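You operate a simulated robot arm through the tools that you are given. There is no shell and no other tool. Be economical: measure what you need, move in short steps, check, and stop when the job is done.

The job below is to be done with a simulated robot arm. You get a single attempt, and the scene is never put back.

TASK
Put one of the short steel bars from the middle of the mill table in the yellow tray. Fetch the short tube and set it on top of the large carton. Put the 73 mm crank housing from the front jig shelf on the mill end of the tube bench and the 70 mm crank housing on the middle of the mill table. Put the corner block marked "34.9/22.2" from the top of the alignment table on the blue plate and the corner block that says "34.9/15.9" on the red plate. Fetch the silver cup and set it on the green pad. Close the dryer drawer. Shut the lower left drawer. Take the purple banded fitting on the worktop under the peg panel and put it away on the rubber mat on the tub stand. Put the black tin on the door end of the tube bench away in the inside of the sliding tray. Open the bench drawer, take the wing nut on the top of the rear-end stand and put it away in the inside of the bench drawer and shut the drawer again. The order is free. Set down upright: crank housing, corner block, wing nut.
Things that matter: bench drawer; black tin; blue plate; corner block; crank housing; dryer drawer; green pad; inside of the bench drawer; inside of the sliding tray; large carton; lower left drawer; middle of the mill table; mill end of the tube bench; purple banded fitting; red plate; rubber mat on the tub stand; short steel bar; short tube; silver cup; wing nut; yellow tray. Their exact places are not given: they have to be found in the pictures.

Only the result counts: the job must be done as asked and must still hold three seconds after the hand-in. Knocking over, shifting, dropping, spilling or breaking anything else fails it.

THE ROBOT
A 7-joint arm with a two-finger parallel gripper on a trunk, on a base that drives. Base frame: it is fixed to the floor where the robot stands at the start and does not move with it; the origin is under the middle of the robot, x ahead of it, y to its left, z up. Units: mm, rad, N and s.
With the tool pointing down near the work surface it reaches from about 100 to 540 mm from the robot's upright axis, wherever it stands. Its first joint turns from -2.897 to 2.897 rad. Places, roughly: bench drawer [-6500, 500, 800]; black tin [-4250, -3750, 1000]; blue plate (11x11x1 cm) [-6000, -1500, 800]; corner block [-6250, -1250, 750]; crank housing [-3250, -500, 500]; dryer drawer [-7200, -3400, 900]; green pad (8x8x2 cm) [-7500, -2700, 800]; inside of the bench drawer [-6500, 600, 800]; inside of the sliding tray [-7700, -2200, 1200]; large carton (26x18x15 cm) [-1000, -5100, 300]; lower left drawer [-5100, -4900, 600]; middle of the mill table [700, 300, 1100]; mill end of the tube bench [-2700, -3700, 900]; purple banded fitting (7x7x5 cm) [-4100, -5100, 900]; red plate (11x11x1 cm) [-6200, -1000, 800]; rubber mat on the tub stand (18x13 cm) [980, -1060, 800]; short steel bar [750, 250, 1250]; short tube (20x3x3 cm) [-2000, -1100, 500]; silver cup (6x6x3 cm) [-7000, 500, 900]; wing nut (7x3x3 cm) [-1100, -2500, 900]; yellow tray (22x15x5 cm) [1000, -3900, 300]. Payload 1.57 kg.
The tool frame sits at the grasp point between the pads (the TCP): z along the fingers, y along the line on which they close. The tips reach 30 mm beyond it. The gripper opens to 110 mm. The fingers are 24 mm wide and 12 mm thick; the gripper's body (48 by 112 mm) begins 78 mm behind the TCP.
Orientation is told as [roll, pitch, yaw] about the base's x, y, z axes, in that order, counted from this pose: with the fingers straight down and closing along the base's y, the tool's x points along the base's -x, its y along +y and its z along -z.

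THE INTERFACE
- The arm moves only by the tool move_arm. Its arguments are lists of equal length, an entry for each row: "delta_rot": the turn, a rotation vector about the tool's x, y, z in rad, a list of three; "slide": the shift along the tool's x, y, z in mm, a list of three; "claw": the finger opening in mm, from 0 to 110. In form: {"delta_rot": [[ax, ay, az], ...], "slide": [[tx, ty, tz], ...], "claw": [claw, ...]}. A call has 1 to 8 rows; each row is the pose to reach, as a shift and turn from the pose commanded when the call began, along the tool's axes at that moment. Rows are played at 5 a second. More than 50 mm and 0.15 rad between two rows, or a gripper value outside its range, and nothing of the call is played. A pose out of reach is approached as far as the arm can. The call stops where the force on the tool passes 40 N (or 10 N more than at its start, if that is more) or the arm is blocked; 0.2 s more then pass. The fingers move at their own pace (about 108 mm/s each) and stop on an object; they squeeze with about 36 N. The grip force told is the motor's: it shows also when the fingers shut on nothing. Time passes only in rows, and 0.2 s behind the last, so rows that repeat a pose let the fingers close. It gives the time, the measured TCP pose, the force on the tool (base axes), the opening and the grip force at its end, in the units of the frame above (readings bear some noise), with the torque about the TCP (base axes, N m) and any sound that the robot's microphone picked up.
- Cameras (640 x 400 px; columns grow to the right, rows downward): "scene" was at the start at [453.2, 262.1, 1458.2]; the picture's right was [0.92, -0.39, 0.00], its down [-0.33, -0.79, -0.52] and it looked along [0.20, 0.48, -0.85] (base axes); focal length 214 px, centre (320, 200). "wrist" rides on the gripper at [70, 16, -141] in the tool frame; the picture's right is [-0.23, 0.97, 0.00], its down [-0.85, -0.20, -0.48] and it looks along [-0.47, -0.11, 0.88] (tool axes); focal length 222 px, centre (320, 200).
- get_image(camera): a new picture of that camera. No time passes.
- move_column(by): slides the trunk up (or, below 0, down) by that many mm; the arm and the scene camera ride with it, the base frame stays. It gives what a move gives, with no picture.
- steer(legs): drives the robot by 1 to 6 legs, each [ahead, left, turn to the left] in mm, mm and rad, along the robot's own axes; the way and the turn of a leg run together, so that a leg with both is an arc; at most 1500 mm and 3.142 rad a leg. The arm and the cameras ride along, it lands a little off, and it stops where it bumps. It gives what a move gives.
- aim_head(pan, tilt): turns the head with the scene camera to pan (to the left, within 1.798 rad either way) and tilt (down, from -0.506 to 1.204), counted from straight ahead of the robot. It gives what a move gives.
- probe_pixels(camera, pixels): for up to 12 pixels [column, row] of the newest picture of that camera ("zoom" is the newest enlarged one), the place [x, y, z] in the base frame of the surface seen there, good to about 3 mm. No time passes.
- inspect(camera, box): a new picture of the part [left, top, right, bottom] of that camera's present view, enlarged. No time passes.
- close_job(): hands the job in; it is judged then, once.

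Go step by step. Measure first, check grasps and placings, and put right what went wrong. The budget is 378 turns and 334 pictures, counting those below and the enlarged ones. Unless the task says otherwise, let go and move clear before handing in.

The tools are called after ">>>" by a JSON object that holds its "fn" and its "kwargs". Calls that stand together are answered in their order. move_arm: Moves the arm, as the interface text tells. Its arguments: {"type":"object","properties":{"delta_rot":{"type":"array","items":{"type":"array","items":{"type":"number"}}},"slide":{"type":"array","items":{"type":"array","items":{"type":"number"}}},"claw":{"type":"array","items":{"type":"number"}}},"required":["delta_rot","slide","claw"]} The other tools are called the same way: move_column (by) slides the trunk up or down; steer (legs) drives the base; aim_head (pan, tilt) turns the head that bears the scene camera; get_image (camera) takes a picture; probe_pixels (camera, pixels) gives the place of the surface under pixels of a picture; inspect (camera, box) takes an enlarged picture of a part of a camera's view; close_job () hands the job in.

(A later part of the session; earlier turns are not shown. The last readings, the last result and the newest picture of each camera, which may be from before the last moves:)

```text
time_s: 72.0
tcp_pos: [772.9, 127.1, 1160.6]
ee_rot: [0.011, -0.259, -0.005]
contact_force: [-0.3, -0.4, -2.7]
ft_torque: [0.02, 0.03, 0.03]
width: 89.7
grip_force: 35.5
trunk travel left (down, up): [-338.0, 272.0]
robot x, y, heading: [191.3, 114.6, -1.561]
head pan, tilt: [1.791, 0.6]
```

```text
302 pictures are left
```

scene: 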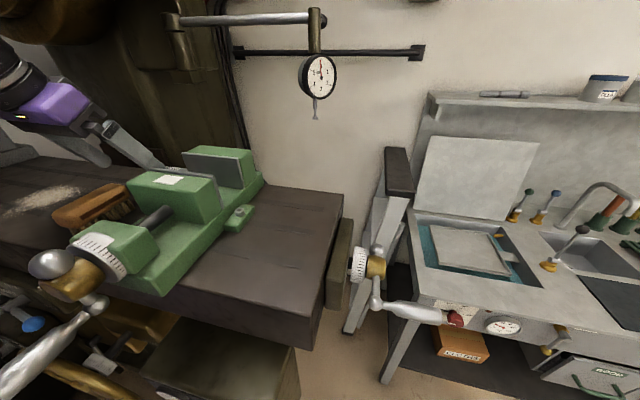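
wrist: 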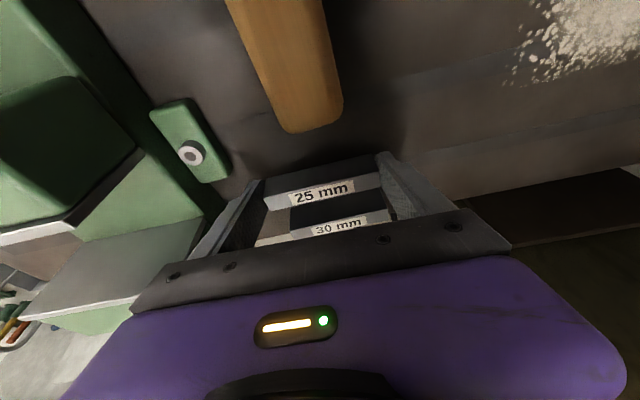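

It holds now (−2.7 N load). I lift slowly with the arm and check.

>>> {"fn": "move_arm", "kwargs": {"delta_rot": [[0, 0, 0], [0, 0, 0], [0, 0, 0], [0, 0, 0], [0, 0, 0], [0, 0, 0], [0, 0, 0]], "slide": [[-2, 0, -6], [-4, 0, -13], [-6, 0, -20], [-8, 0, -29], [-10, 0, -38], [-13, 0, -48], [-15, 0, -58]], "claw": [20, 20, 20, 20, 20, 20, 20]}}

>>> {"fn": "get_image", "kwargs": {"camera": "wrist"}}

```text
time_s: 73.6
tcp_pos: [768.1, 127.1, 1203.6]
ee_rot: [-0.002, -0.239, 0.004]
contact_force: [0.3, 0.3, -2.7]
ft_torque: [0.01, 0.02, 0.01]
width: 89.9
grip_force: 36.6
trunk travel left (down, up): [-338.0, 272.0]
robot x, y, heading: [187.0, 115.8, -1.553]
head pan, tilt: [1.791, 0.6]
```

```text
301 pictures are left
```

wrist: 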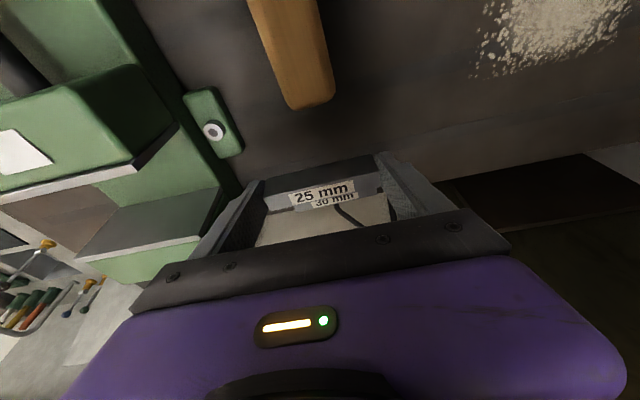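

Held firmly. I retract towards the robot while rising and levelling the tool.

>>> {"fn": "move_arm", "kwargs": {"delta_rot": [[0, 0, 0], [0, 0.06, 0], [0, 0.12, 0], [0, 0.18, 0], [0, 0.24, 0]], "slide": [[25, 0, -22], [51, 0, -43], [87, 0, -67], [122, 0, -91], [160, 0, -101]], "claw": [20, 20, 20, 20, 20]}}

>>> {"fn": "steer", "kwargs": {"legs": [[0, -130, 0], [700, 0, 0]]}}

>>> {"fn": "aim_head", "kwargs": {"pan": 0, "tilt": 0.45}}

>>> {"fn": "get_image", "kwargs": {"camera": "scene"}}

```text
time_s: 74.4
tcp_pos: [715.2, 92.4, 1171.9]
ee_rot: [-0.143, -0.078, -0.057]
contact_force: [-2.0, 9.7, 5.1]
ft_torque: [-0.36, -0.05, 0.0]
width: 89.4
grip_force: 36.5
trunk travel left (down, up): [-338.0, 272.0]
robot x, y, heading: [191.2, 113.3, -1.554]
head pan, tilt: [1.791, 0.6]
stopped in row 4: the force on the tool passed its limit at 97 N (the readings are from after the stop); the commanded pose is now the measured one
```

```text
time_s: 75.5
tcp_pos: [635.4, 93.1, 1170.5]
ee_rot: [-0.139, -0.08, -0.051]
contact_force: [-0.1, 1.3, -1.7]
ft_torque: [-0.04, 0.0, 0.05]
width: 89.6
grip_force: 36.4
trunk travel left (down, up): [-338.0, 272.0]
robot x, y, heading: [106.0, 112.8, -1.551]
head pan, tilt: [1.791, 0.6]
stopped in leg 1: the force on the tool passed its limit at 43 N (the readings are from after the stop); the commanded pose is now the measured one
```

```text
time_s: 77.3
tcp_pos: [635.7, 93.6, 1169.8]
ee_rot: [-0.14, -0.08, -0.051]
contact_force: [1.0, 3.4, -3.0]
ft_torque: [0.11, 0.02, 0.07]
width: 89.7
grip_force: 35.9
trunk travel left (down, up): [-338.0, 272.0]
robot x, y, heading: [108.5, 114.6, -1.552]
head pan, tilt: [0.0, 0.45]
```

```text
300 pictures are left
```

scene: 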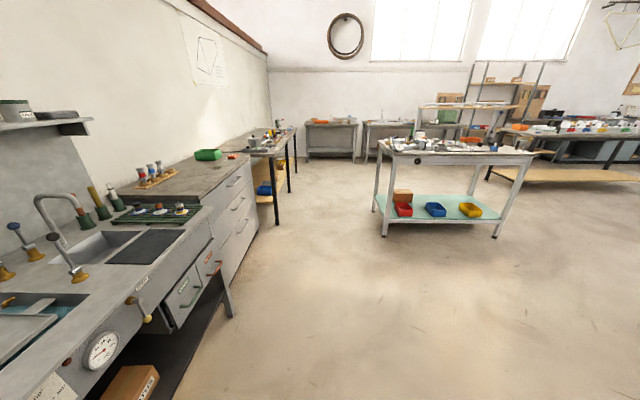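

The retract went astray: the arm dipped and touched something (97 N), and the drive stopped too. I look at the table to see what was touched before anything else.

>>> {"fn": "aim_head", "kwargs": {"pan": 1.6, "tilt": 0.8}}

>>> {"fn": "get_image", "kwargs": {"camera": "scene"}}

>>> {"fn": "get_image", "kwargs": {"camera": "wrist"}}

```text
time_s: 78.9
tcp_pos: [634.6, 92.6, 1170.6]
ee_rot: [-0.14, -0.079, -0.051]
contact_force: [-0.5, 3.6, -3.4]
ft_torque: [0.12, 0.0, 0.06]
width: 89.5
grip_force: 36.1
trunk travel left (down, up): [-338.0, 272.0]
robot x, y, heading: [108.7, 113.0, -1.552]
head pan, tilt: [1.6, 0.799]
```

```text
299 pictures are left
```

scene: 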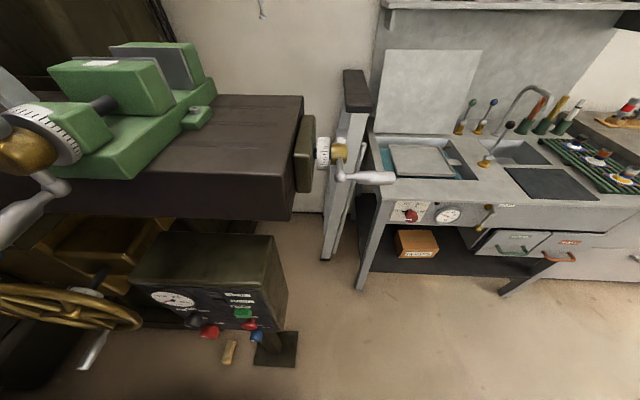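

```text
298 pictures are left
```

wrist: 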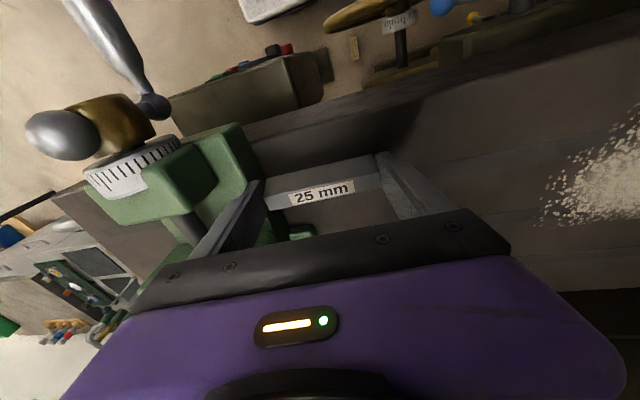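

The brush was knocked to the floor (scene (230,350)). I'll put it back after measuring; first, where is it now and what touches the arm?

>>> {"fn": "inspect", "kwargs": {"camera": "scene", "box": [180, 310, 300, 385]}}

>>> {"fn": "probe_pixels", "kwargs": {"camera": "scene", "pixels": [[230, 352], [233, 342], [227, 362], [120, 95], [275, 350], [230, 380]]}}

```text
5.33 times, centred on (240, 348) of scene
```

zoom: 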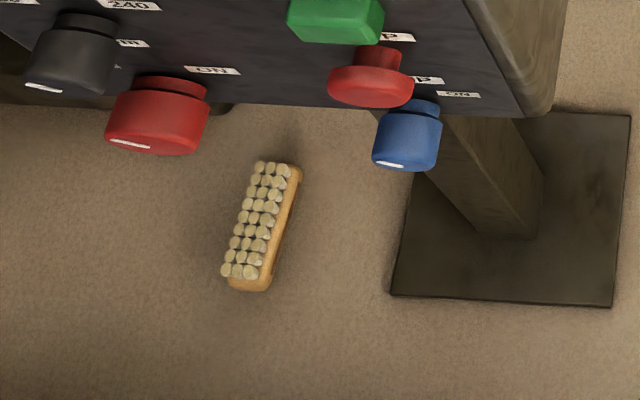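

```text
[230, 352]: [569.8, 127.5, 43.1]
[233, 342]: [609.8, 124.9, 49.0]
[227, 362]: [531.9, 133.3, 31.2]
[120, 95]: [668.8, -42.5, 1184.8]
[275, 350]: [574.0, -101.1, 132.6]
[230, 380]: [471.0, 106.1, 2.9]
```

The brush is on the floor at (570,128), upside-down; its original pose was centre ≈(671,132), long axis ≈x. I'll restore it later when I come back empty-handed; now I raise the trunk (wrist is clear of the head now) and continue with the bar.

>>> {"fn": "move_column", "kwargs": {"by": 100}}

>>> {"fn": "get_image", "kwargs": {"camera": "wrist"}}

```text
time_s: 80.3
tcp_pos: [635.0, 93.0, 1270.4]
ee_rot: [-0.14, -0.08, -0.053]
contact_force: [-0.5, 1.1, -2.8]
ft_torque: [0.0, 0.02, -0.03]
width: 89.5
grip_force: 36.0
trunk travel left (down, up): [-438.0, 172.0]
robot x, y, heading: [109.5, 113.5, -1.552]
head pan, tilt: [1.6, 0.799]
```

```text
296 pictures are left
```

wrist: 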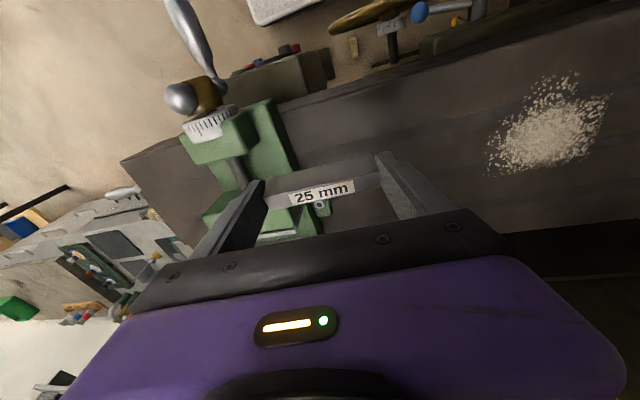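

Clear view. I raise a bit more and drive ahead out of the mill.

>>> {"fn": "move_column", "kwargs": {"by": 60}}

>>> {"fn": "steer", "kwargs": {"legs": [[0, -80, 0], [1200, 0, 0]]}}

>>> {"fn": "aim_head", "kwargs": {"pan": 0.15, "tilt": 0.5}}

>>> {"fn": "get_image", "kwargs": {"camera": "scene"}}

```text
time_s: 81.3
tcp_pos: [634.8, 92.8, 1330.8]
ee_rot: [-0.139, -0.081, -0.053]
contact_force: [0.3, 0.3, -2.4]
ft_torque: [-0.02, 0.0, 0.0]
width: 89.7
grip_force: 36.3
trunk travel left (down, up): [-498.0, 112.0]
robot x, y, heading: [110.6, 111.3, -1.548]
head pan, tilt: [1.6, 0.799]
```

```text
time_s: 88.0
tcp_pos: [559.4, -1112.5, 1329.5]
ee_rot: [-0.14, -0.081, -0.08]
contact_force: [0.3, 0.6, -2.2]
ft_torque: [0.02, 0.02, 0.02]
width: 89.5
grip_force: 35.9
trunk travel left (down, up): [-498.0, 112.0]
robot x, y, heading: [35.2, -1078.8, -1.58]
head pan, tilt: [1.6, 0.799]
```

```text
time_s: 89.5
tcp_pos: [559.5, -1112.8, 1330.6]
ee_rot: [-0.14, -0.08, -0.082]
contact_force: [-0.5, 0.0, -2.9]
ft_torque: [0.03, 0.01, 0.0]
width: 89.4
grip_force: 36.4
trunk travel left (down, up): [-498.0, 112.0]
robot x, y, heading: [35.4, -1076.8, -1.579]
head pan, tilt: [0.15, 0.499]
```

```text
295 pictures are left
```

scene: 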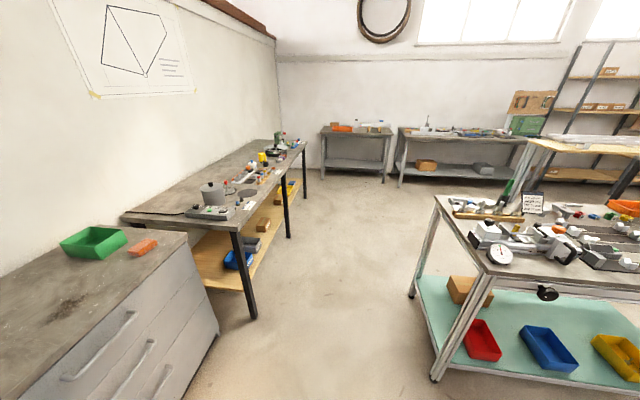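

I see the under-bench shelf with coloured boxes at (265,230). I zoom there and probe landmarks.

>>> {"fn": "inspect", "kwargs": {"camera": "scene", "box": [190, 130, 330, 320]}}

>>> {"fn": "probe_pixels", "kwargs": {"camera": "scene", "pixels": [[250, 312], [290, 235], [436, 378], [415, 295], [215, 330], [500, 340], [305, 195], [470, 225], [350, 180], [235, 285], [285, 185]]}}

```text
2.11 times, centred on (260, 225) of scene
```

zoom: 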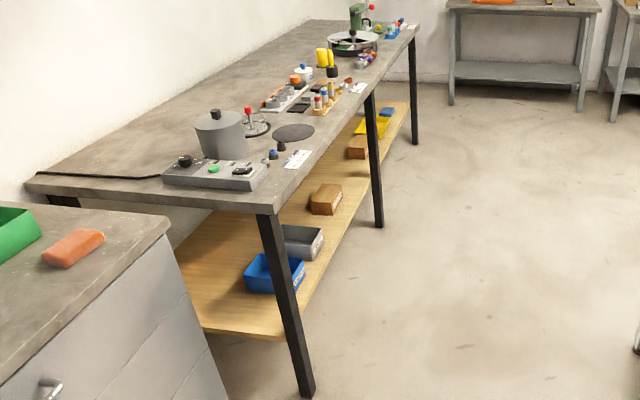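

```text
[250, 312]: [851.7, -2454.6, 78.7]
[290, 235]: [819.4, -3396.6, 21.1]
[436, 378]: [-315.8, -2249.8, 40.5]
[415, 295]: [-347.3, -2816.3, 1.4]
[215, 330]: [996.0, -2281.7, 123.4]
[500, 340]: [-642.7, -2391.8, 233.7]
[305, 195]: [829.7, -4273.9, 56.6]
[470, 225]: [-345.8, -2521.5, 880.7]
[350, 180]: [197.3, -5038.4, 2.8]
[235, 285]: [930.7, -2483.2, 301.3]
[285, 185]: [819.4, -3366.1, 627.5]
```

The yellow tray is on the shelf between the 2nd and 3rd legs (y −3400..−4270). I drive down the aisle to about (400,−3900).

>>> {"fn": "steer", "kwargs": {"legs": [[1350, 240, 0.01], [1450, 110, 0]]}}

>>> {"fn": "aim_head", "kwargs": {"pan": 1.3, "tilt": 0.8}}

>>> {"fn": "get_image", "kwargs": {"camera": "scene"}}

```text
time_s: 103.4
tcp_pos: [921.2, -3938.0, 1329.6]
ee_rot: [-0.141, -0.081, -0.044]
contact_force: [0.7, 0.5, -2.5]
ft_torque: [0.01, 0.01, 0.01]
width: 89.2
grip_force: 35.7
trunk travel left (down, up): [-498.0, 112.0]
robot x, y, heading: [394.4, -3922.6, -1.545]
head pan, tilt: [0.15, 0.499]
```

```text
time_s: 104.8
tcp_pos: [920.3, -3938.2, 1330.0]
ee_rot: [-0.139, -0.081, -0.044]
contact_force: [-0.5, -0.1, -2.6]
ft_torque: [0.0, 0.01, -0.02]
width: 89.4
grip_force: 36.2
trunk travel left (down, up): [-498.0, 112.0]
robot x, y, heading: [394.3, -3923.3, -1.547]
head pan, tilt: [1.3, 0.799]
```

```text
293 pictures are left
```

scene: 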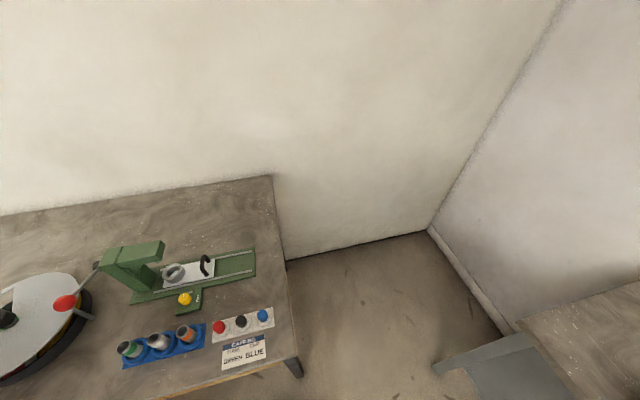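

I need to look under the bench: I back off, lower the trunk and look left under the table edge.

>>> {"fn": "steer", "kwargs": {"legs": [[0, -250, 0], [-480, 0, 0]]}}

>>> {"fn": "move_column", "kwargs": {"by": -498}}

>>> {"fn": "aim_head", "kwargs": {"pan": 1.57, "tilt": 0.6}}

>>> {"fn": "get_image", "kwargs": {"camera": "scene"}}

>>> {"fn": "get_image", "kwargs": {"camera": "wrist"}}

```text
time_s: 109.1
tcp_pos: [655.5, -3454.5, 1331.0]
ee_rot: [-0.139, -0.082, -0.03]
contact_force: [0.9, 0.6, -2.6]
ft_torque: [0.03, 0.01, -0.01]
width: 89.3
grip_force: 36.2
trunk travel left (down, up): [-498.0, 112.0]
robot x, y, heading: [131.0, -3447.2, -1.527]
head pan, tilt: [1.3, 0.799]
```

```text
refused: -498 is not a number from -400 to 400
```

```text
time_s: 109.8
tcp_pos: [654.5, -3454.5, 1329.8]
ee_rot: [-0.139, -0.079, -0.03]
contact_force: [-0.6, -0.4, -3.7]
ft_torque: [-0.03, 0.02, 0.01]
width: 89.2
grip_force: 36.1
trunk travel left (down, up): [-498.0, 112.0]
robot x, y, heading: [129.0, -3444.7, -1.531]
head pan, tilt: [1.571, 0.6]
```

```text
292 pictures are left
```

scene: 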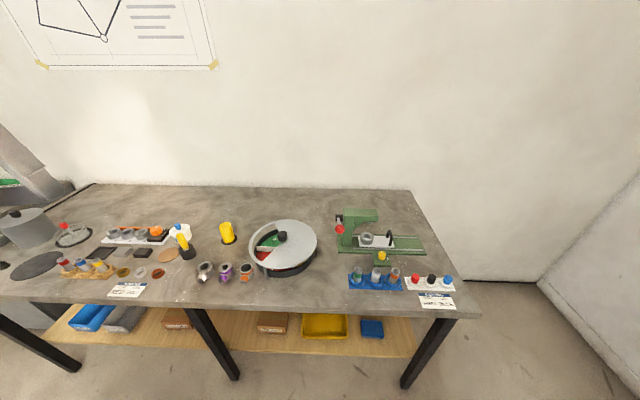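

```text
291 pictures are left
```

wrist: 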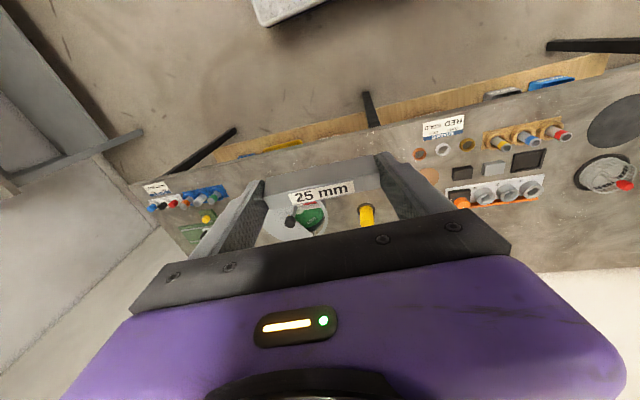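

The yellow tray shows at (325,326) under the bench edge. I lower the trunk by 400 and look again.

>>> {"fn": "move_column", "kwargs": {"by": -400}}

>>> {"fn": "get_image", "kwargs": {"camera": "scene"}}

```text
time_s: 113.7
tcp_pos: [654.5, -3454.9, 930.3]
ee_rot: [-0.141, -0.081, -0.03]
contact_force: [0.0, 1.0, -3.9]
ft_torque: [-0.01, 0.04, 0.02]
width: 89.4
grip_force: 36.1
trunk travel left (down, up): [-98.0, 512.0]
robot x, y, heading: [128.2, -3447.0, -1.531]
head pan, tilt: [1.571, 0.6]
```

```text
290 pictures are left
```

scene: 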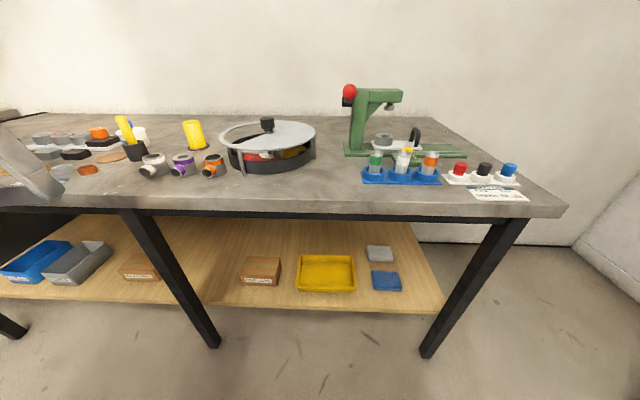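

>>> {"fn": "probe_pixels", "kwargs": {"camera": "scene", "pixels": [[297, 290], [355, 290], [302, 257], [351, 257], [327, 275], [325, 291], [260, 272], [385, 280], [320, 300], [320, 212], [320, 205], [212, 345]]}}

>>> {"fn": "inspect", "kwargs": {"camera": "scene", "box": [220, 230, 420, 320]}}

```text
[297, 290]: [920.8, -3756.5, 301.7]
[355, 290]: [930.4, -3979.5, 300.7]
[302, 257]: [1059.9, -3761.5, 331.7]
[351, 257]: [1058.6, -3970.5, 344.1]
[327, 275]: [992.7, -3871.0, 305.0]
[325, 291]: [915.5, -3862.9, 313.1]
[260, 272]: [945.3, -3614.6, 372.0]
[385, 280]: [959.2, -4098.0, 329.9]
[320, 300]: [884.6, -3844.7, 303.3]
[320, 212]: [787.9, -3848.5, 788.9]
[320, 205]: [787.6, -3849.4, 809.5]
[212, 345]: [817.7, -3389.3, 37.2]
```

```text
3.20 times, centred on (320, 275) of scene
```

zoom: 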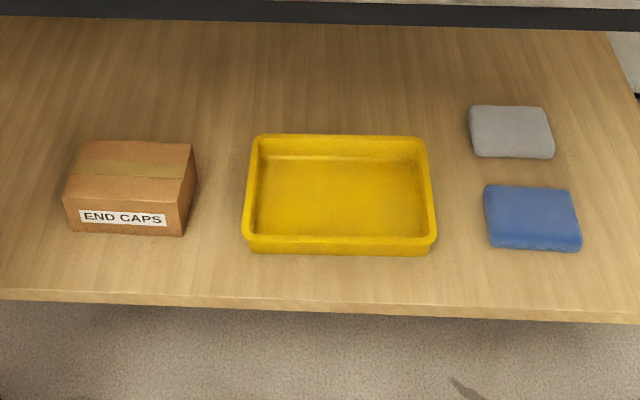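

Tray: x 915–1065, y −3755..−3975, floor z 305, rim ~345; bench underside edge x 788, z 785. I'll tilt the tool well outward, lower the arm in the aisle, then slide under with the base.

>>> {"fn": "move_arm", "kwargs": {"delta_rot": [[-0.028, -0.144, -0.006], [-0.056, -0.288, -0.012], [-0.084, -0.432, -0.018], [-0.112, -0.576, -0.024], [-0.14, -0.72, -0.03]], "slide": [[0, 0, 0], [0, 0, 0], [0, 0, 0], [0, 0, 0], [0, 0, 0]], "claw": [20, 20, 20, 20, 20]}}

```text
time_s: 114.9
tcp_pos: [654.3, -3451.5, 931.2]
ee_rot: [-0.04, -0.797, 0.074]
contact_force: [0.0, 0.1, -2.9]
ft_torque: [-0.02, 0.02, 0.0]
width: 89.6
grip_force: 35.9
trunk travel left (down, up): [-98.0, 512.0]
robot x, y, heading: [131.0, -3446.4, -1.525]
head pan, tilt: [1.571, 0.6]
```

Pitch is −0.80. Now I lower the arm in two stages.

>>> {"fn": "move_arm", "kwargs": {"delta_rot": [[0, 0, 0], [0, 0, 0], [0, 0, 0], [0, 0, 0], [0, 0, 0], [0, 0, 0]], "slide": [[34, 0, 33], [68, 0, 66], [102, 0, 99], [136, 0, 132], [170, 0, 165], [204, 0, 198]], "claw": [20, 20, 20, 20, 20, 20]}}

>>> {"fn": "move_arm", "kwargs": {"delta_rot": [[0, 0, 0], [0, 0, 0], [0, 0, 0], [0, 0, 0]], "slide": [[34, 0, 33], [68, 0, 66], [102, 0, 99], [142, 0, 138]], "claw": [20, 20, 20, 20]}}

>>> {"fn": "get_image", "kwargs": {"camera": "wrist"}}

```text
time_s: 116.3
tcp_pos: [649.8, -3455.1, 644.3]
ee_rot: [-0.037, -0.794, 0.073]
contact_force: [0.5, -0.1, -2.3]
ft_torque: [0.02, 0.04, -0.01]
width: 89.7
grip_force: 36.1
trunk travel left (down, up): [-98.0, 512.0]
robot x, y, heading: [129.1, -3446.4, -1.533]
head pan, tilt: [1.571, 0.6]
```

```text
refused: row 4 steps farther than a row can; nothing moved
```

```text
288 pictures are left
```

wrist: 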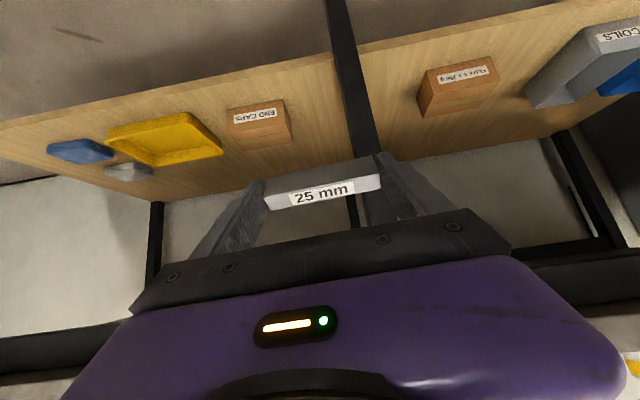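

Lower another 200 mm.

>>> {"fn": "move_arm", "kwargs": {"delta_rot": [[0, 0, 0], [0, 0, 0], [0, 0, 0], [0, 0, 0], [0, 0, 0]], "slide": [[29, 0, 28], [58, 0, 56], [87, 0, 85], [116, 0, 113], [145, 0, 141]], "claw": [20, 20, 20, 20, 20]}}

>>> {"fn": "steer", "kwargs": {"legs": [[410, 16, 0], [0, 150, 0]]}}

>>> {"fn": "get_image", "kwargs": {"camera": "wrist"}}

```text
time_s: 117.5
tcp_pos: [654.7, -3465.4, 443.4]
ee_rot: [-0.04, -0.796, 0.07]
contact_force: [0.7, -0.1, -2.1]
ft_torque: [0.0, 0.05, 0.0]
width: 89.5
grip_force: 36.4
trunk travel left (down, up): [-98.0, 512.0]
robot x, y, heading: [128.7, -3443.8, -1.53]
head pan, tilt: [1.571, 0.6]
```

```text
time_s: 120.9
tcp_pos: [831.5, -3863.9, 442.5]
ee_rot: [-0.039, -0.795, 0.063]
contact_force: [-0.1, 0.2, -2.5]
ft_torque: [0.01, 0.05, -0.01]
width: 89.6
grip_force: 35.9
trunk travel left (down, up): [-98.0, 512.0]
robot x, y, heading: [305.1, -3838.6, -1.54]
head pan, tilt: [1.571, 0.6]
```

```text
287 pictures are left
```

wrist: 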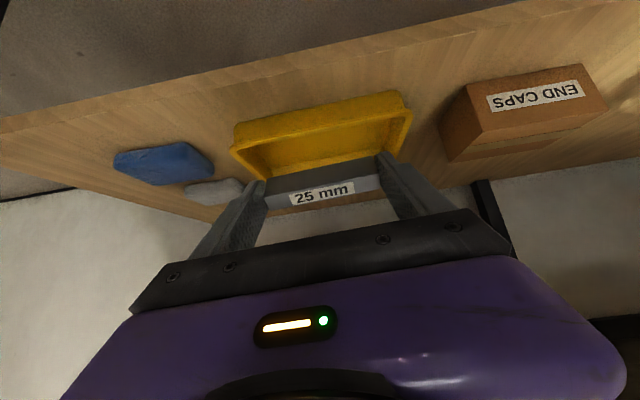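

Aligned with the tray. I slide in by 145 mm, then lower by the trunk.

>>> {"fn": "steer", "kwargs": {"legs": [[0, 145, 0]]}}

>>> {"fn": "get_image", "kwargs": {"camera": "wrist"}}

```text
time_s: 122.3
tcp_pos: [976.4, -3860.8, 444.0]
ee_rot: [-0.039, -0.797, 0.064]
contact_force: [-0.6, 0.0, -2.7]
ft_torque: [0.02, 0.05, -0.03]
width: 89.5
grip_force: 36.0
trunk travel left (down, up): [-98.0, 512.0]
robot x, y, heading: [453.7, -3833.9, -1.539]
head pan, tilt: [1.571, 0.6]
```

```text
286 pictures are left
```

wrist: 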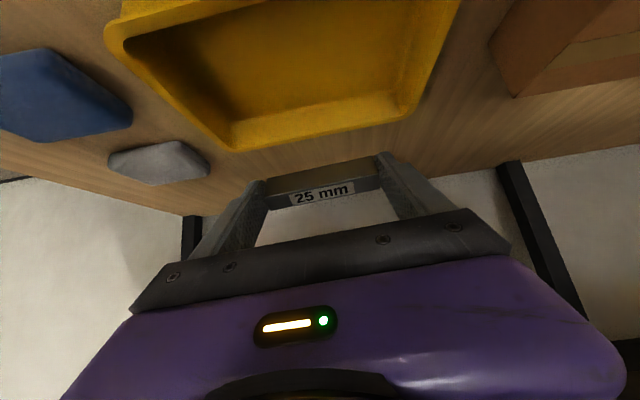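

Over the tray; lower by 92 mm with the trunk.

>>> {"fn": "move_column", "kwargs": {"by": -92}}

>>> {"fn": "get_image", "kwargs": {"camera": "wrist"}}

>>> {"fn": "probe_pixels", "kwargs": {"camera": "wrist", "pixels": [[320, 165], [320, 130], [320, 188]]}}

```text
time_s: 123.5
tcp_pos: [975.8, -3860.0, 351.1]
ee_rot: [-0.039, -0.794, 0.062]
contact_force: [0.4, -0.3, -3.0]
ft_torque: [0.03, 0.07, -0.04]
width: 89.6
grip_force: 36.3
trunk travel left (down, up): [-6.0, 604.0]
robot x, y, heading: [449.8, -3835.0, -1.542]
head pan, tilt: [1.571, 0.6]
```

```text
285 pictures are left
```

wrist: 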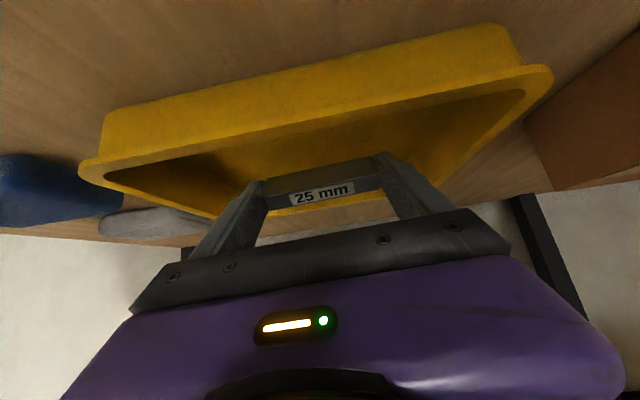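

```text
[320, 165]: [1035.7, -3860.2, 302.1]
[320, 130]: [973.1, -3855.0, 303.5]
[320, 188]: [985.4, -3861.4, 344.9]
```

The bar is inside the tray, ~12 mm above its floor. I lower 9 more, open, and retreat back along the tool axis.

>>> {"fn": "move_arm", "kwargs": {"delta_rot": [[0, 0, 0], [0, 0, 0], [0, 0, 0], [0, 0, 0], [0, 0, 0], [0, 0, 0], [0, 0, 0], [0, 0, 0]], "slide": [[3, 0, 3], [6.5, 0, 6.3], [6.5, 0, 6.3], [6.5, 0, 6.3], [6.5, 0, 6.3], [-10, 0, -12], [-30, 0, -32], [-55, 0, -60]], "claw": [20, 20, 105, 110, 110, 110, 110, 110]}}

>>> {"fn": "get_image", "kwargs": {"camera": "wrist"}}

```text
time_s: 125.3
tcp_pos: [973.8, -3860.4, 432.6]
ee_rot: [-0.041, -0.795, 0.063]
contact_force: [-0.5, 0.4, 0.3]
ft_torque: [-0.01, -0.02, 0.0]
width: 109.7
grip_force: 0.0
trunk travel left (down, up): [-6.0, 604.0]
robot x, y, heading: [451.2, -3834.8, -1.539]
head pan, tilt: [1.571, 0.6]
```

```text
284 pictures are left
```

wrist: 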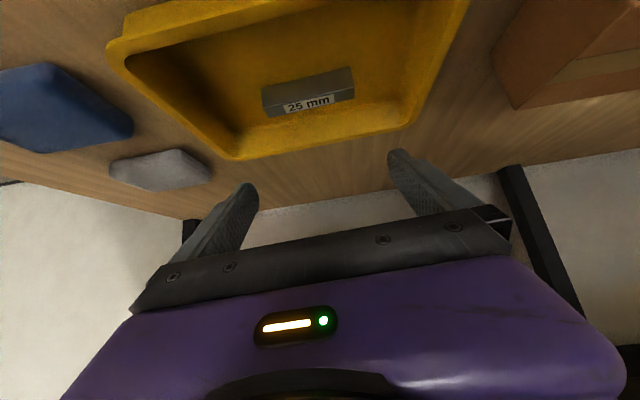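

The bar lies in the tray. I slide out from under the bench, then tuck the arm to the front-left and raise it.

>>> {"fn": "steer", "kwargs": {"legs": [[0, -300, 0]]}}

>>> {"fn": "move_arm", "kwargs": {"delta_rot": [[0, 0.1, 0], [0, 0.2, 0], [0, 0.3, 0], [0, 0.4, 0], [0, 0.5, 0], [0, 0.6, 0], [0, 0.7, 0], [0, 0.8, 0]], "slide": [[-6, -37, -29], [-13, -75, -58], [-19, -112, -87], [-26, -150, -116], [-32, -187, -145], [-39, -225, -174], [-45, -262, -203], [-52, -300, -232]], "claw": [110, 110, 110, 110, 110, 110, 110, 110]}}

>>> {"fn": "move_column", "kwargs": {"by": 400}}

>>> {"fn": "aim_head", "kwargs": {"pan": -1.2, "tilt": 0.3}}

>>> {"fn": "get_image", "kwargs": {"camera": "scene"}}

```text
time_s: 127.4
tcp_pos: [679.0, -3866.3, 433.2]
ee_rot: [-0.039, -0.793, 0.07]
contact_force: [-0.5, 0.0, -0.4]
ft_torque: [0.01, 0.02, -0.01]
width: 109.9
grip_force: 0.1
trunk travel left (down, up): [-6.0, 604.0]
robot x, y, heading: [155.0, -3845.8, -1.534]
head pan, tilt: [1.571, 0.6]
```

```text
time_s: 129.2
tcp_pos: [637.1, -3971.2, 502.6]
ee_rot: [-0.031, -0.52, 0.057]
contact_force: [-0.2, 0.5, -0.6]
ft_torque: [-0.02, -0.02, -0.01]
width: 110.0
grip_force: 0.1
out of reach, approached as far as the arm can: row 3, 4, 5, 6, 7, 8
trunk travel left (down, up): [-6.0, 604.0]
robot x, y, heading: [154.8, -3846.9, -1.532]
head pan, tilt: [1.571, 0.6]
```

```text
time_s: 133.0
tcp_pos: [637.9, -3969.2, 902.1]
ee_rot: [-0.032, -0.521, 0.057]
contact_force: [-0.8, 0.8, -0.2]
ft_torque: [-0.04, -0.03, 0.03]
width: 109.9
grip_force: 0.2
trunk travel left (down, up): [-406.0, 204.0]
robot x, y, heading: [158.8, -3844.0, -1.537]
head pan, tilt: [1.571, 0.6]
```

```text
time_s: 135.5
tcp_pos: [636.6, -3969.6, 903.2]
ee_rot: [-0.031, -0.519, 0.058]
contact_force: [-0.8, 1.1, 0.0]
ft_torque: [0.0, 0.02, 0.03]
width: 110.4
grip_force: 0.1
trunk travel left (down, up): [-406.0, 204.0]
robot x, y, heading: [155.8, -3848.5, -1.537]
head pan, tilt: [-1.201, 0.3]
```

```text
283 pictures are left
```

scene: 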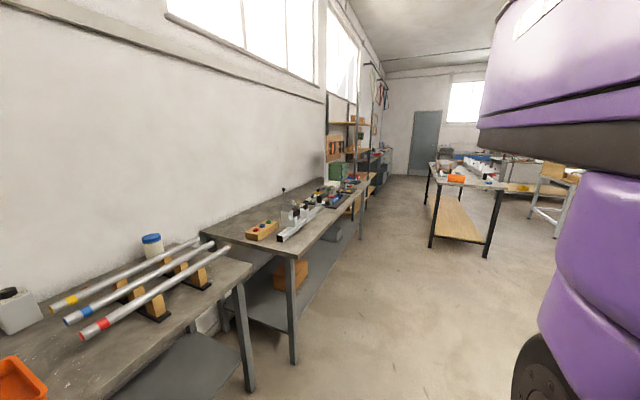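

Arm hit some joint limit on the way. I level the tool first and swing it with the arm (yaw along).

>>> {"fn": "move_arm", "kwargs": {"delta_rot": [[0, 0.13, 0], [0, 0.26, 0], [0, 0.39, 0], [0, 0.52, 0]], "slide": [[0, 0, -20], [0, 0, -40], [0, 0, -60], [0, 0, -80]], "claw": [110, 110, 110, 110]}}

>>> {"fn": "move_arm", "kwargs": {"delta_rot": [[0, 0, 0.13], [0, 0, 0.26], [0, 0, 0.39], [0, 0, 0.52], [0, 0, 0.65], [0, 0, 0.78]], "slide": [[10, -30, -20], [20, -60, -40], [30, -90, -60], [40, -120, -80], [50, -150, -100], [60, -180, -110]], "claw": [110, 110, 110, 110, 110, 110]}}

```text
time_s: 136.5
tcp_pos: [636.7, -3970.4, 902.9]
ee_rot: [-0.031, -0.521, 0.057]
contact_force: [0.4, 0.7, 0.0]
ft_torque: [-0.01, 0.0, -0.03]
width: 110.1
grip_force: 0.1
out of reach, approached as far as the arm can: row 1, 2, 3, 4
trunk travel left (down, up): [-406.0, 204.0]
robot x, y, heading: [157.8, -3845.7, -1.536]
head pan, tilt: [-1.201, 0.3]
```

```text
time_s: 137.9
tcp_pos: [568.3, -4149.3, 973.8]
ee_rot: [0.363, -0.383, -0.802]
contact_force: [-0.7, -0.1, 0.3]
ft_torque: [-0.01, -0.01, -0.03]
width: 109.8
grip_force: 0.0
out of reach, approached as far as the arm can: row 5, 6
trunk travel left (down, up): [-406.0, 204.0]
robot x, y, heading: [154.1, -3843.1, -1.536]
head pan, tilt: [-1.201, 0.3]
```

The commanded pose has run ahead of the real one through unreachable rows. I compute the commanded pose and bring it back to a sensible level pose in front-left.

>>> {"fn": "move_arm", "kwargs": {"delta_rot": [[-0.061, -0.062, 0], [-0.122, -0.123, 0], [-0.183, -0.185, 0], [-0.244, -0.247, 0], [-0.305, -0.308, 0], [-0.366, -0.37, 0]], "slide": [[25, 21, 28], [51, 42, 57], [76, 62, 85], [102, 83, 114], [127, 104, 142], [153, 125, 171]], "claw": [110, 110, 110, 110, 110, 110]}}

>>> {"fn": "aim_head", "kwargs": {"pan": -1.79, "tilt": 0.3}}

>>> {"fn": "get_image", "kwargs": {"camera": "scene"}}

```text
time_s: 139.3
tcp_pos: [627.3, -3957.0, 808.5]
ee_rot: [0.864, -0.685, -1.048]
contact_force: [-0.4, -0.1, -0.5]
ft_torque: [-0.04, -0.02, -0.03]
width: 110.2
grip_force: 0.0
out of reach, approached as far as the arm can: row 1
trunk travel left (down, up): [-406.0, 204.0]
robot x, y, heading: [161.3, -3843.0, -1.534]
head pan, tilt: [-1.201, 0.3]
```

```text
time_s: 140.2
tcp_pos: [627.9, -3957.6, 808.8]
ee_rot: [0.859, -0.684, -1.047]
contact_force: [-0.6, 0.5, -1.0]
ft_torque: [-0.04, 0.01, 0.01]
width: 110.0
grip_force: 0.0
trunk travel left (down, up): [-406.0, 204.0]
robot x, y, heading: [157.5, -3847.1, -1.531]
head pan, tilt: [-1.791, 0.3]
```

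```text
282 pictures are left
```

scene: 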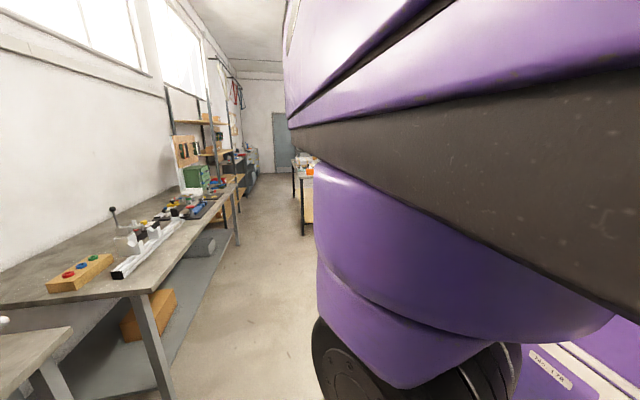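

The pose is in fact followed (commanded equals measured); the earlier block was a wrist joint limit. I level the tool with the exact rotation (0.825, 0.640, 0.294).

>>> {"fn": "move_arm", "kwargs": {"delta_rot": [[0.103, 0.08, 0.037], [0.206, 0.16, 0.0735], [0.309, 0.24, 0.11], [0.4125, 0.32, 0.147], [0.516, 0.4, 0.184], [0.619, 0.48, 0.22], [0.722, 0.56, 0.257], [0.825, 0.64, 0.294]], "slide": [[0, 0, 0], [0, 0, 0], [0, 0, 0], [0, 0, 0], [0, 0, 0], [0, 0, 0], [0, 0, 0], [0, 0, 0]], "claw": [110, 110, 110, 110, 110, 110, 110, 110]}}

```text
time_s: 142.1
tcp_pos: [641.8, -3956.4, 820.9]
ee_rot: [0.181, -0.148, -1.014]
contact_force: [-0.1, -0.4, 0.0]
ft_torque: [0.04, 0.01, -0.02]
width: 109.8
grip_force: 0.2
out of reach, approached as far as the arm can: row 7, 8
trunk travel left (down, up): [-406.0, 204.0]
robot x, y, heading: [157.5, -3847.1, -1.535]
head pan, tilt: [-1.791, 0.3]
```

Nearly level; I raise the tool by 200 mm (nearer its start posture) and finish levelling.

>>> {"fn": "move_arm", "kwargs": {"delta_rot": [[0, 0, 0], [0, 0, 0], [0.05, 0.04, 0], [0.1, 0.08, 0], [0.18, 0.148, 0]], "slide": [[0, 0, -45], [0, 0, -90], [0, 0, -135], [0, 0, -180], [0, 0, -220]], "claw": [110, 110, 110, 110, 110]}}

```text
time_s: 143.2
tcp_pos: [594.8, -3947.5, 1036.0]
ee_rot: [-0.002, 0.003, -0.997]
contact_force: [-0.2, 0.7, -0.8]
ft_torque: [0.04, -0.01, 0.02]
width: 110.0
grip_force: 0.0
trunk travel left (down, up): [-406.0, 204.0]
robot x, y, heading: [156.9, -3847.0, -1.531]
head pan, tilt: [-1.791, 0.3]
```

Level again. I swing the arm forward-left to the start-like travel pose.

>>> {"fn": "move_arm", "kwargs": {"delta_rot": [[0, 0, 0.076], [0, 0, 0.152], [0, 0, 0.228], [0, 0, 0.304], [0, 0, 0.38], [0, 0, 0.456], [0, 0, 0.53]], "slide": [[-35, -29, -10], [-70, -58, -20], [-105, -87, -30], [-140, -117, -40], [-176, -146, -50], [-211, -175, -60], [-246, -204, -70]], "claw": [110, 110, 110, 110, 110, 110, 110]}}

>>> {"fn": "steer", "kwargs": {"legs": [[0, 0, -1.6]]}}

>>> {"fn": "aim_head", "kwargs": {"pan": -0.2, "tilt": 0.3}}

>>> {"fn": "get_image", "kwargs": {"camera": "scene"}}

```text
time_s: 144.8
tcp_pos: [552.5, -4267.7, 1105.3]
ee_rot: [-0.001, 0.003, -1.53]
contact_force: [0.4, 0.3, 0.3]
ft_torque: [-0.04, -0.03, -0.02]
width: 110.0
grip_force: 0.1
trunk travel left (down, up): [-406.0, 204.0]
robot x, y, heading: [157.7, -3848.0, -1.536]
head pan, tilt: [-1.791, 0.3]
```

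```text
time_s: 149.1
tcp_pos: [-276.2, -4228.2, 1106.0]
ee_rot: [0.0, 0.002, -3.131]
contact_force: [0.4, 0.8, 0.7]
ft_torque: [0.0, 0.02, 0.03]
width: 110.2
grip_force: 0.0
trunk travel left (down, up): [-406.0, 204.0]
robot x, y, heading: [158.0, -3845.0, -3.135]
head pan, tilt: [-1.791, 0.3]
```

```text
time_s: 150.8
tcp_pos: [-275.8, -4228.2, 1105.0]
ee_rot: [0.0, 0.001, -3.128]
contact_force: [-0.7, 0.2, -0.1]
ft_torque: [-0.01, -0.01, 0.01]
width: 110.1
grip_force: 0.2
trunk travel left (down, up): [-406.0, 204.0]
robot x, y, heading: [156.5, -3847.2, -3.131]
head pan, tilt: [-0.201, 0.3]
```

```text
281 pictures are left
```

scene: 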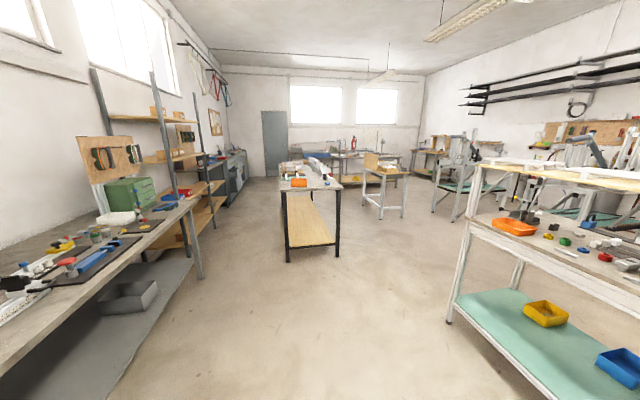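

Overview: bench on the left (carton on its lower shelf near (128,295)?), tube bench ahead, rear-end stand right. I zoom to the left shelf and to the stand.

>>> {"fn": "inspect", "kwargs": {"camera": "scene", "box": [0, 180, 240, 330]}}

>>> {"fn": "probe_pixels", "kwargs": {"camera": "scene", "pixels": [[128, 295], [200, 278], [180, 205], [287, 262], [337, 255], [450, 320], [530, 395], [310, 185], [365, 205], [180, 240], [435, 210], [515, 230]]}}

>>> {"fn": "inspect", "kwargs": {"camera": "scene", "box": [460, 160, 640, 280]}}

```text
2.67 times, centred on (120, 255) of scene
```

zoom: 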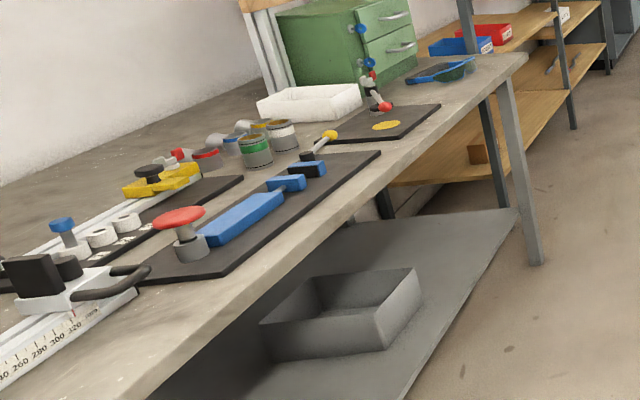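

```text
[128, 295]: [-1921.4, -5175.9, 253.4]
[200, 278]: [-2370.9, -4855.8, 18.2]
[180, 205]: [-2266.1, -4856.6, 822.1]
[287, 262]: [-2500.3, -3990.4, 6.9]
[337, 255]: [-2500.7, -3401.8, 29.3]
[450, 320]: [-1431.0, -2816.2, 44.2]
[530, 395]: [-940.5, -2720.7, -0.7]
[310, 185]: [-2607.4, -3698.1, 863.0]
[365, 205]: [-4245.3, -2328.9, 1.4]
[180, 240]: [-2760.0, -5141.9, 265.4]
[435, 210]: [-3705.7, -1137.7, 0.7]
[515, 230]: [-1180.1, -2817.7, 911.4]
```

```text
3.33 times, centred on (550, 220) of scene
```

zoom: 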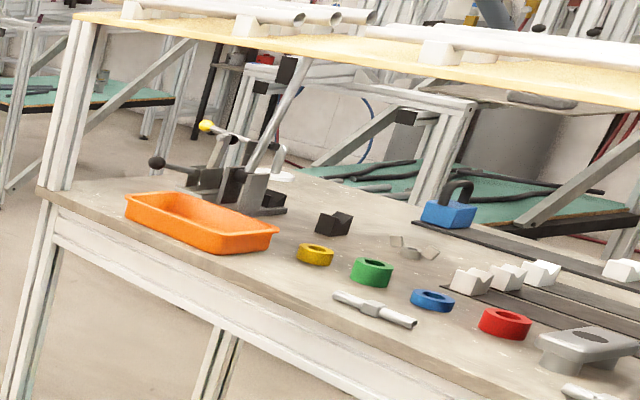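

The wing nut is at zoom (413,248) on the stand. I now drive around to the west end of the stand and look north for the short tube.

>>> {"fn": "steer", "kwargs": {"legs": [[1500, -500, 0], [650, -100, 0], [0, 0, -1.57], [700, 0, 0]]}}

>>> {"fn": "aim_head", "kwargs": {"pan": 0, "tilt": 0.4}}

>>> {"fn": "get_image", "kwargs": {"camera": "scene"}}

```text
refused: leg 1 is longer than a leg can be; nothing moved
```

```text
time_s: 151.5
tcp_pos: [-276.7, -4228.2, 1104.3]
ee_rot: [0.0, 0.002, -3.129]
contact_force: [-0.8, -0.2, 0.6]
ft_torque: [0.03, -0.01, -0.02]
width: 109.9
grip_force: 0.1
trunk travel left (down, up): [-406.0, 204.0]
robot x, y, heading: [161.1, -3842.7, -3.133]
head pan, tilt: [0.0, 0.4]
```

```text
278 pictures are left
```

scene: 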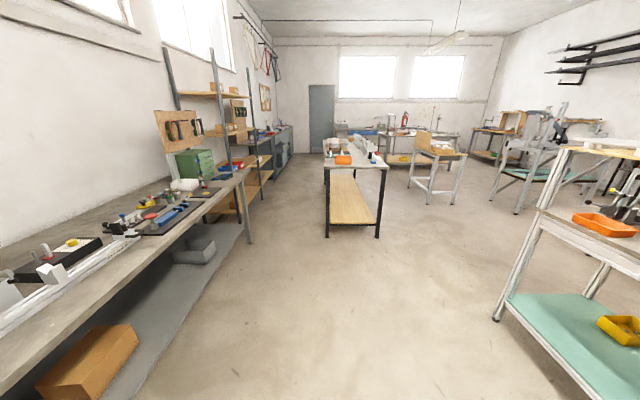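

The large carton is the brown box at (90,365). I probe it now, then drive with shorter legs.

>>> {"fn": "probe_pixels", "kwargs": {"camera": "scene", "pixels": [[85, 355], [45, 385], [128, 328], [92, 330], [135, 345], [200, 300], [110, 365], [60, 345]]}}

>>> {"fn": "steer", "kwargs": {"legs": [[1300, -450, 0], [850, -150, 0], [0, 0, -1.57], [700, 0, 0]]}}

>>> {"fn": "get_image", "kwargs": {"camera": "scene"}}

```text
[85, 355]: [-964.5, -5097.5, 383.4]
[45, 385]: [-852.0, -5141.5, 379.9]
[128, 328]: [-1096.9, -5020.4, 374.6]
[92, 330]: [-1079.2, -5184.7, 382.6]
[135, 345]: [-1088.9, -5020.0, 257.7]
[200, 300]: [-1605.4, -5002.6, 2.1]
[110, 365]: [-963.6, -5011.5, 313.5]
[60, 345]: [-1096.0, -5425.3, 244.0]
```

```text
time_s: 169.9
tcp_pos: [-2475.1, -2282.9, 1103.5]
ee_rot: [0.0, 0.003, 1.631]
contact_force: [0.8, -0.6, -0.5]
ft_torque: [-0.01, 0.0, -0.03]
width: 110.1
grip_force: 0.0
trunk travel left (down, up): [-406.0, 204.0]
robot x, y, heading: [-2071.5, -2696.1, 1.629]
head pan, tilt: [0.0, 0.4]
```

```text
277 pictures are left
```

scene: 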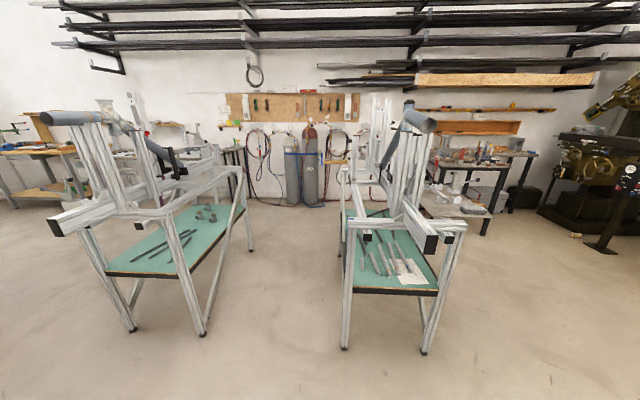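

Two frame jigs: tubes lie on the right jig's green shelf (385,255), housings on the left jig's shelf (200,215). I zoom both.

>>> {"fn": "inspect", "kwargs": {"camera": "scene", "box": [335, 200, 445, 300]}}

>>> {"fn": "probe_pixels", "kwargs": {"camera": "zoom", "pixels": [[100, 100], [300, 100], [200, 200], [400, 300], [200, 300]]}}

>>> {"fn": "inspect", "kwargs": {"camera": "scene", "box": [100, 190, 260, 290]}}

```text
4.00 times, centred on (390, 250) of scene
```

zoom: 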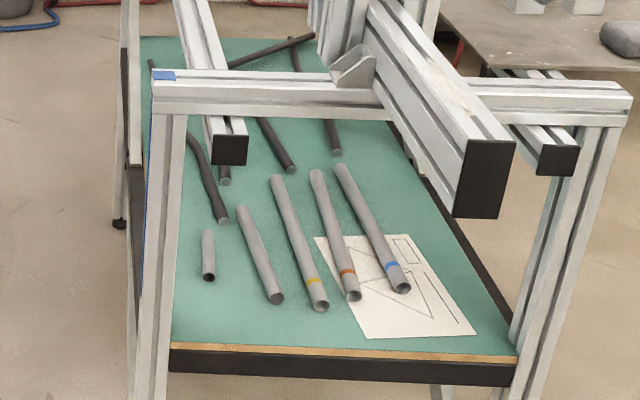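

```text
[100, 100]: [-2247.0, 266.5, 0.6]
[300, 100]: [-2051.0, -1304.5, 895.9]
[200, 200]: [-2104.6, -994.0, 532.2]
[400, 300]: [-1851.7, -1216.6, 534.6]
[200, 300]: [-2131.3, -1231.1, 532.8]
```

```text
4.00 times, centred on (180, 240) of scene
```

zoom: 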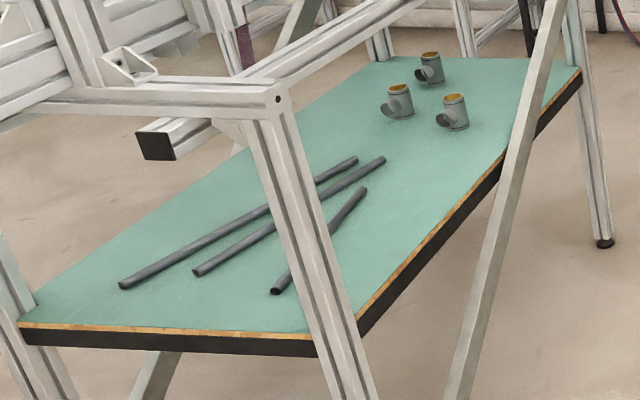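

Need a closer look to tell which tube is 20 cm. I drive 550 mm ahead and look.

>>> {"fn": "steer", "kwargs": {"legs": [[500, 0, -0.06]]}}

>>> {"fn": "aim_head", "kwargs": {"pan": 0.0, "tilt": 0.8}}

>>> {"fn": "get_image", "kwargs": {"camera": "scene"}}

```text
time_s: 172.9
tcp_pos: [-2454.6, -1739.4, 1104.7]
ee_rot: [0.0, 0.001, 1.559]
contact_force: [0.1, -0.2, -0.1]
ft_torque: [0.03, -0.01, 0.03]
width: 109.9
grip_force: 0.0
trunk travel left (down, up): [-406.0, 204.0]
robot x, y, heading: [-2081.0, -2183.7, 1.553]
head pan, tilt: [0.0, 0.4]
```

```text
time_s: 173.8
tcp_pos: [-2453.1, -1740.6, 1105.1]
ee_rot: [0.0, 0.002, 1.56]
contact_force: [0.2, -0.4, 1.3]
ft_torque: [0.01, 0.0, -0.01]
width: 109.9
grip_force: 0.1
trunk travel left (down, up): [-406.0, 204.0]
robot x, y, heading: [-2082.6, -2181.5, 1.55]
head pan, tilt: [0.0, 0.799]
```

```text
274 pictures are left
```

scene: 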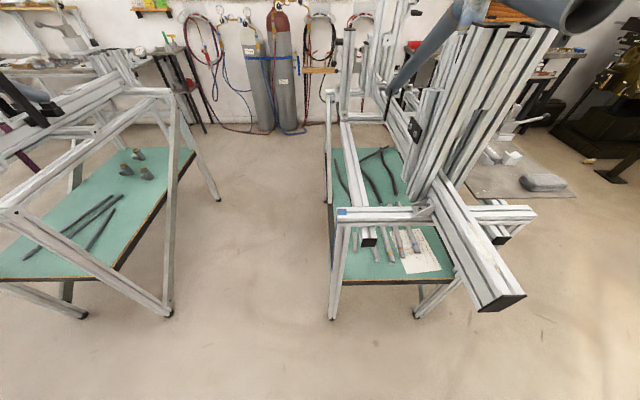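

The crossbar hides the tubes; I lower the trunk so the camera looks beneath it, and shift right.

>>> {"fn": "move_column", "kwargs": {"by": -300}}

>>> {"fn": "steer", "kwargs": {"legs": [[-50, -200, 0]]}}

>>> {"fn": "aim_head", "kwargs": {"pan": -0.1, "tilt": 0.55}}

>>> {"fn": "get_image", "kwargs": {"camera": "scene"}}

```text
time_s: 176.8
tcp_pos: [-2453.9, -1738.4, 804.5]
ee_rot: [0.0, 0.002, 1.561]
contact_force: [1.1, -0.1, -0.7]
ft_torque: [-0.05, 0.01, 0.02]
width: 110.0
grip_force: 0.1
trunk travel left (down, up): [-106.0, 504.0]
robot x, y, heading: [-2079.7, -2179.1, 1.556]
head pan, tilt: [0.0, 0.799]
```

```text
time_s: 178.4
tcp_pos: [-2262.0, -1796.6, 804.6]
ee_rot: [0.0, 0.003, 1.572]
contact_force: [-0.1, 0.5, -0.2]
ft_torque: [-0.02, 0.01, 0.02]
width: 109.7
grip_force: 0.1
trunk travel left (down, up): [-106.0, 504.0]
robot x, y, heading: [-1885.3, -2232.3, 1.573]
head pan, tilt: [0.0, 0.799]
```

```text
time_s: 179.2
tcp_pos: [-2262.1, -1796.4, 805.7]
ee_rot: [0.001, 0.0, 1.573]
contact_force: [0.5, -0.2, 0.5]
ft_torque: [0.01, 0.01, -0.01]
width: 110.1
grip_force: 0.1
trunk travel left (down, up): [-106.0, 504.0]
robot x, y, heading: [-1883.6, -2232.8, 1.569]
head pan, tilt: [-0.099, 0.55]
```

```text
273 pictures are left
```

scene: 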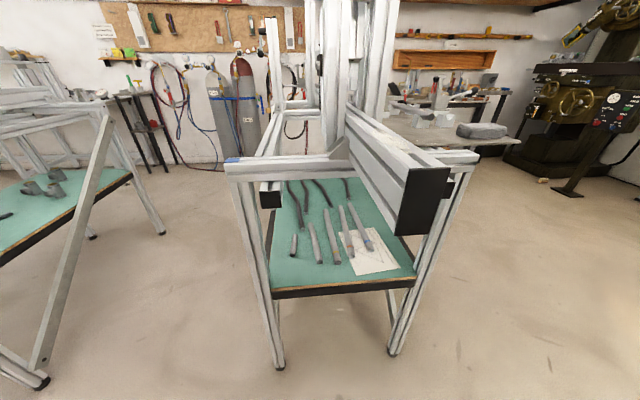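

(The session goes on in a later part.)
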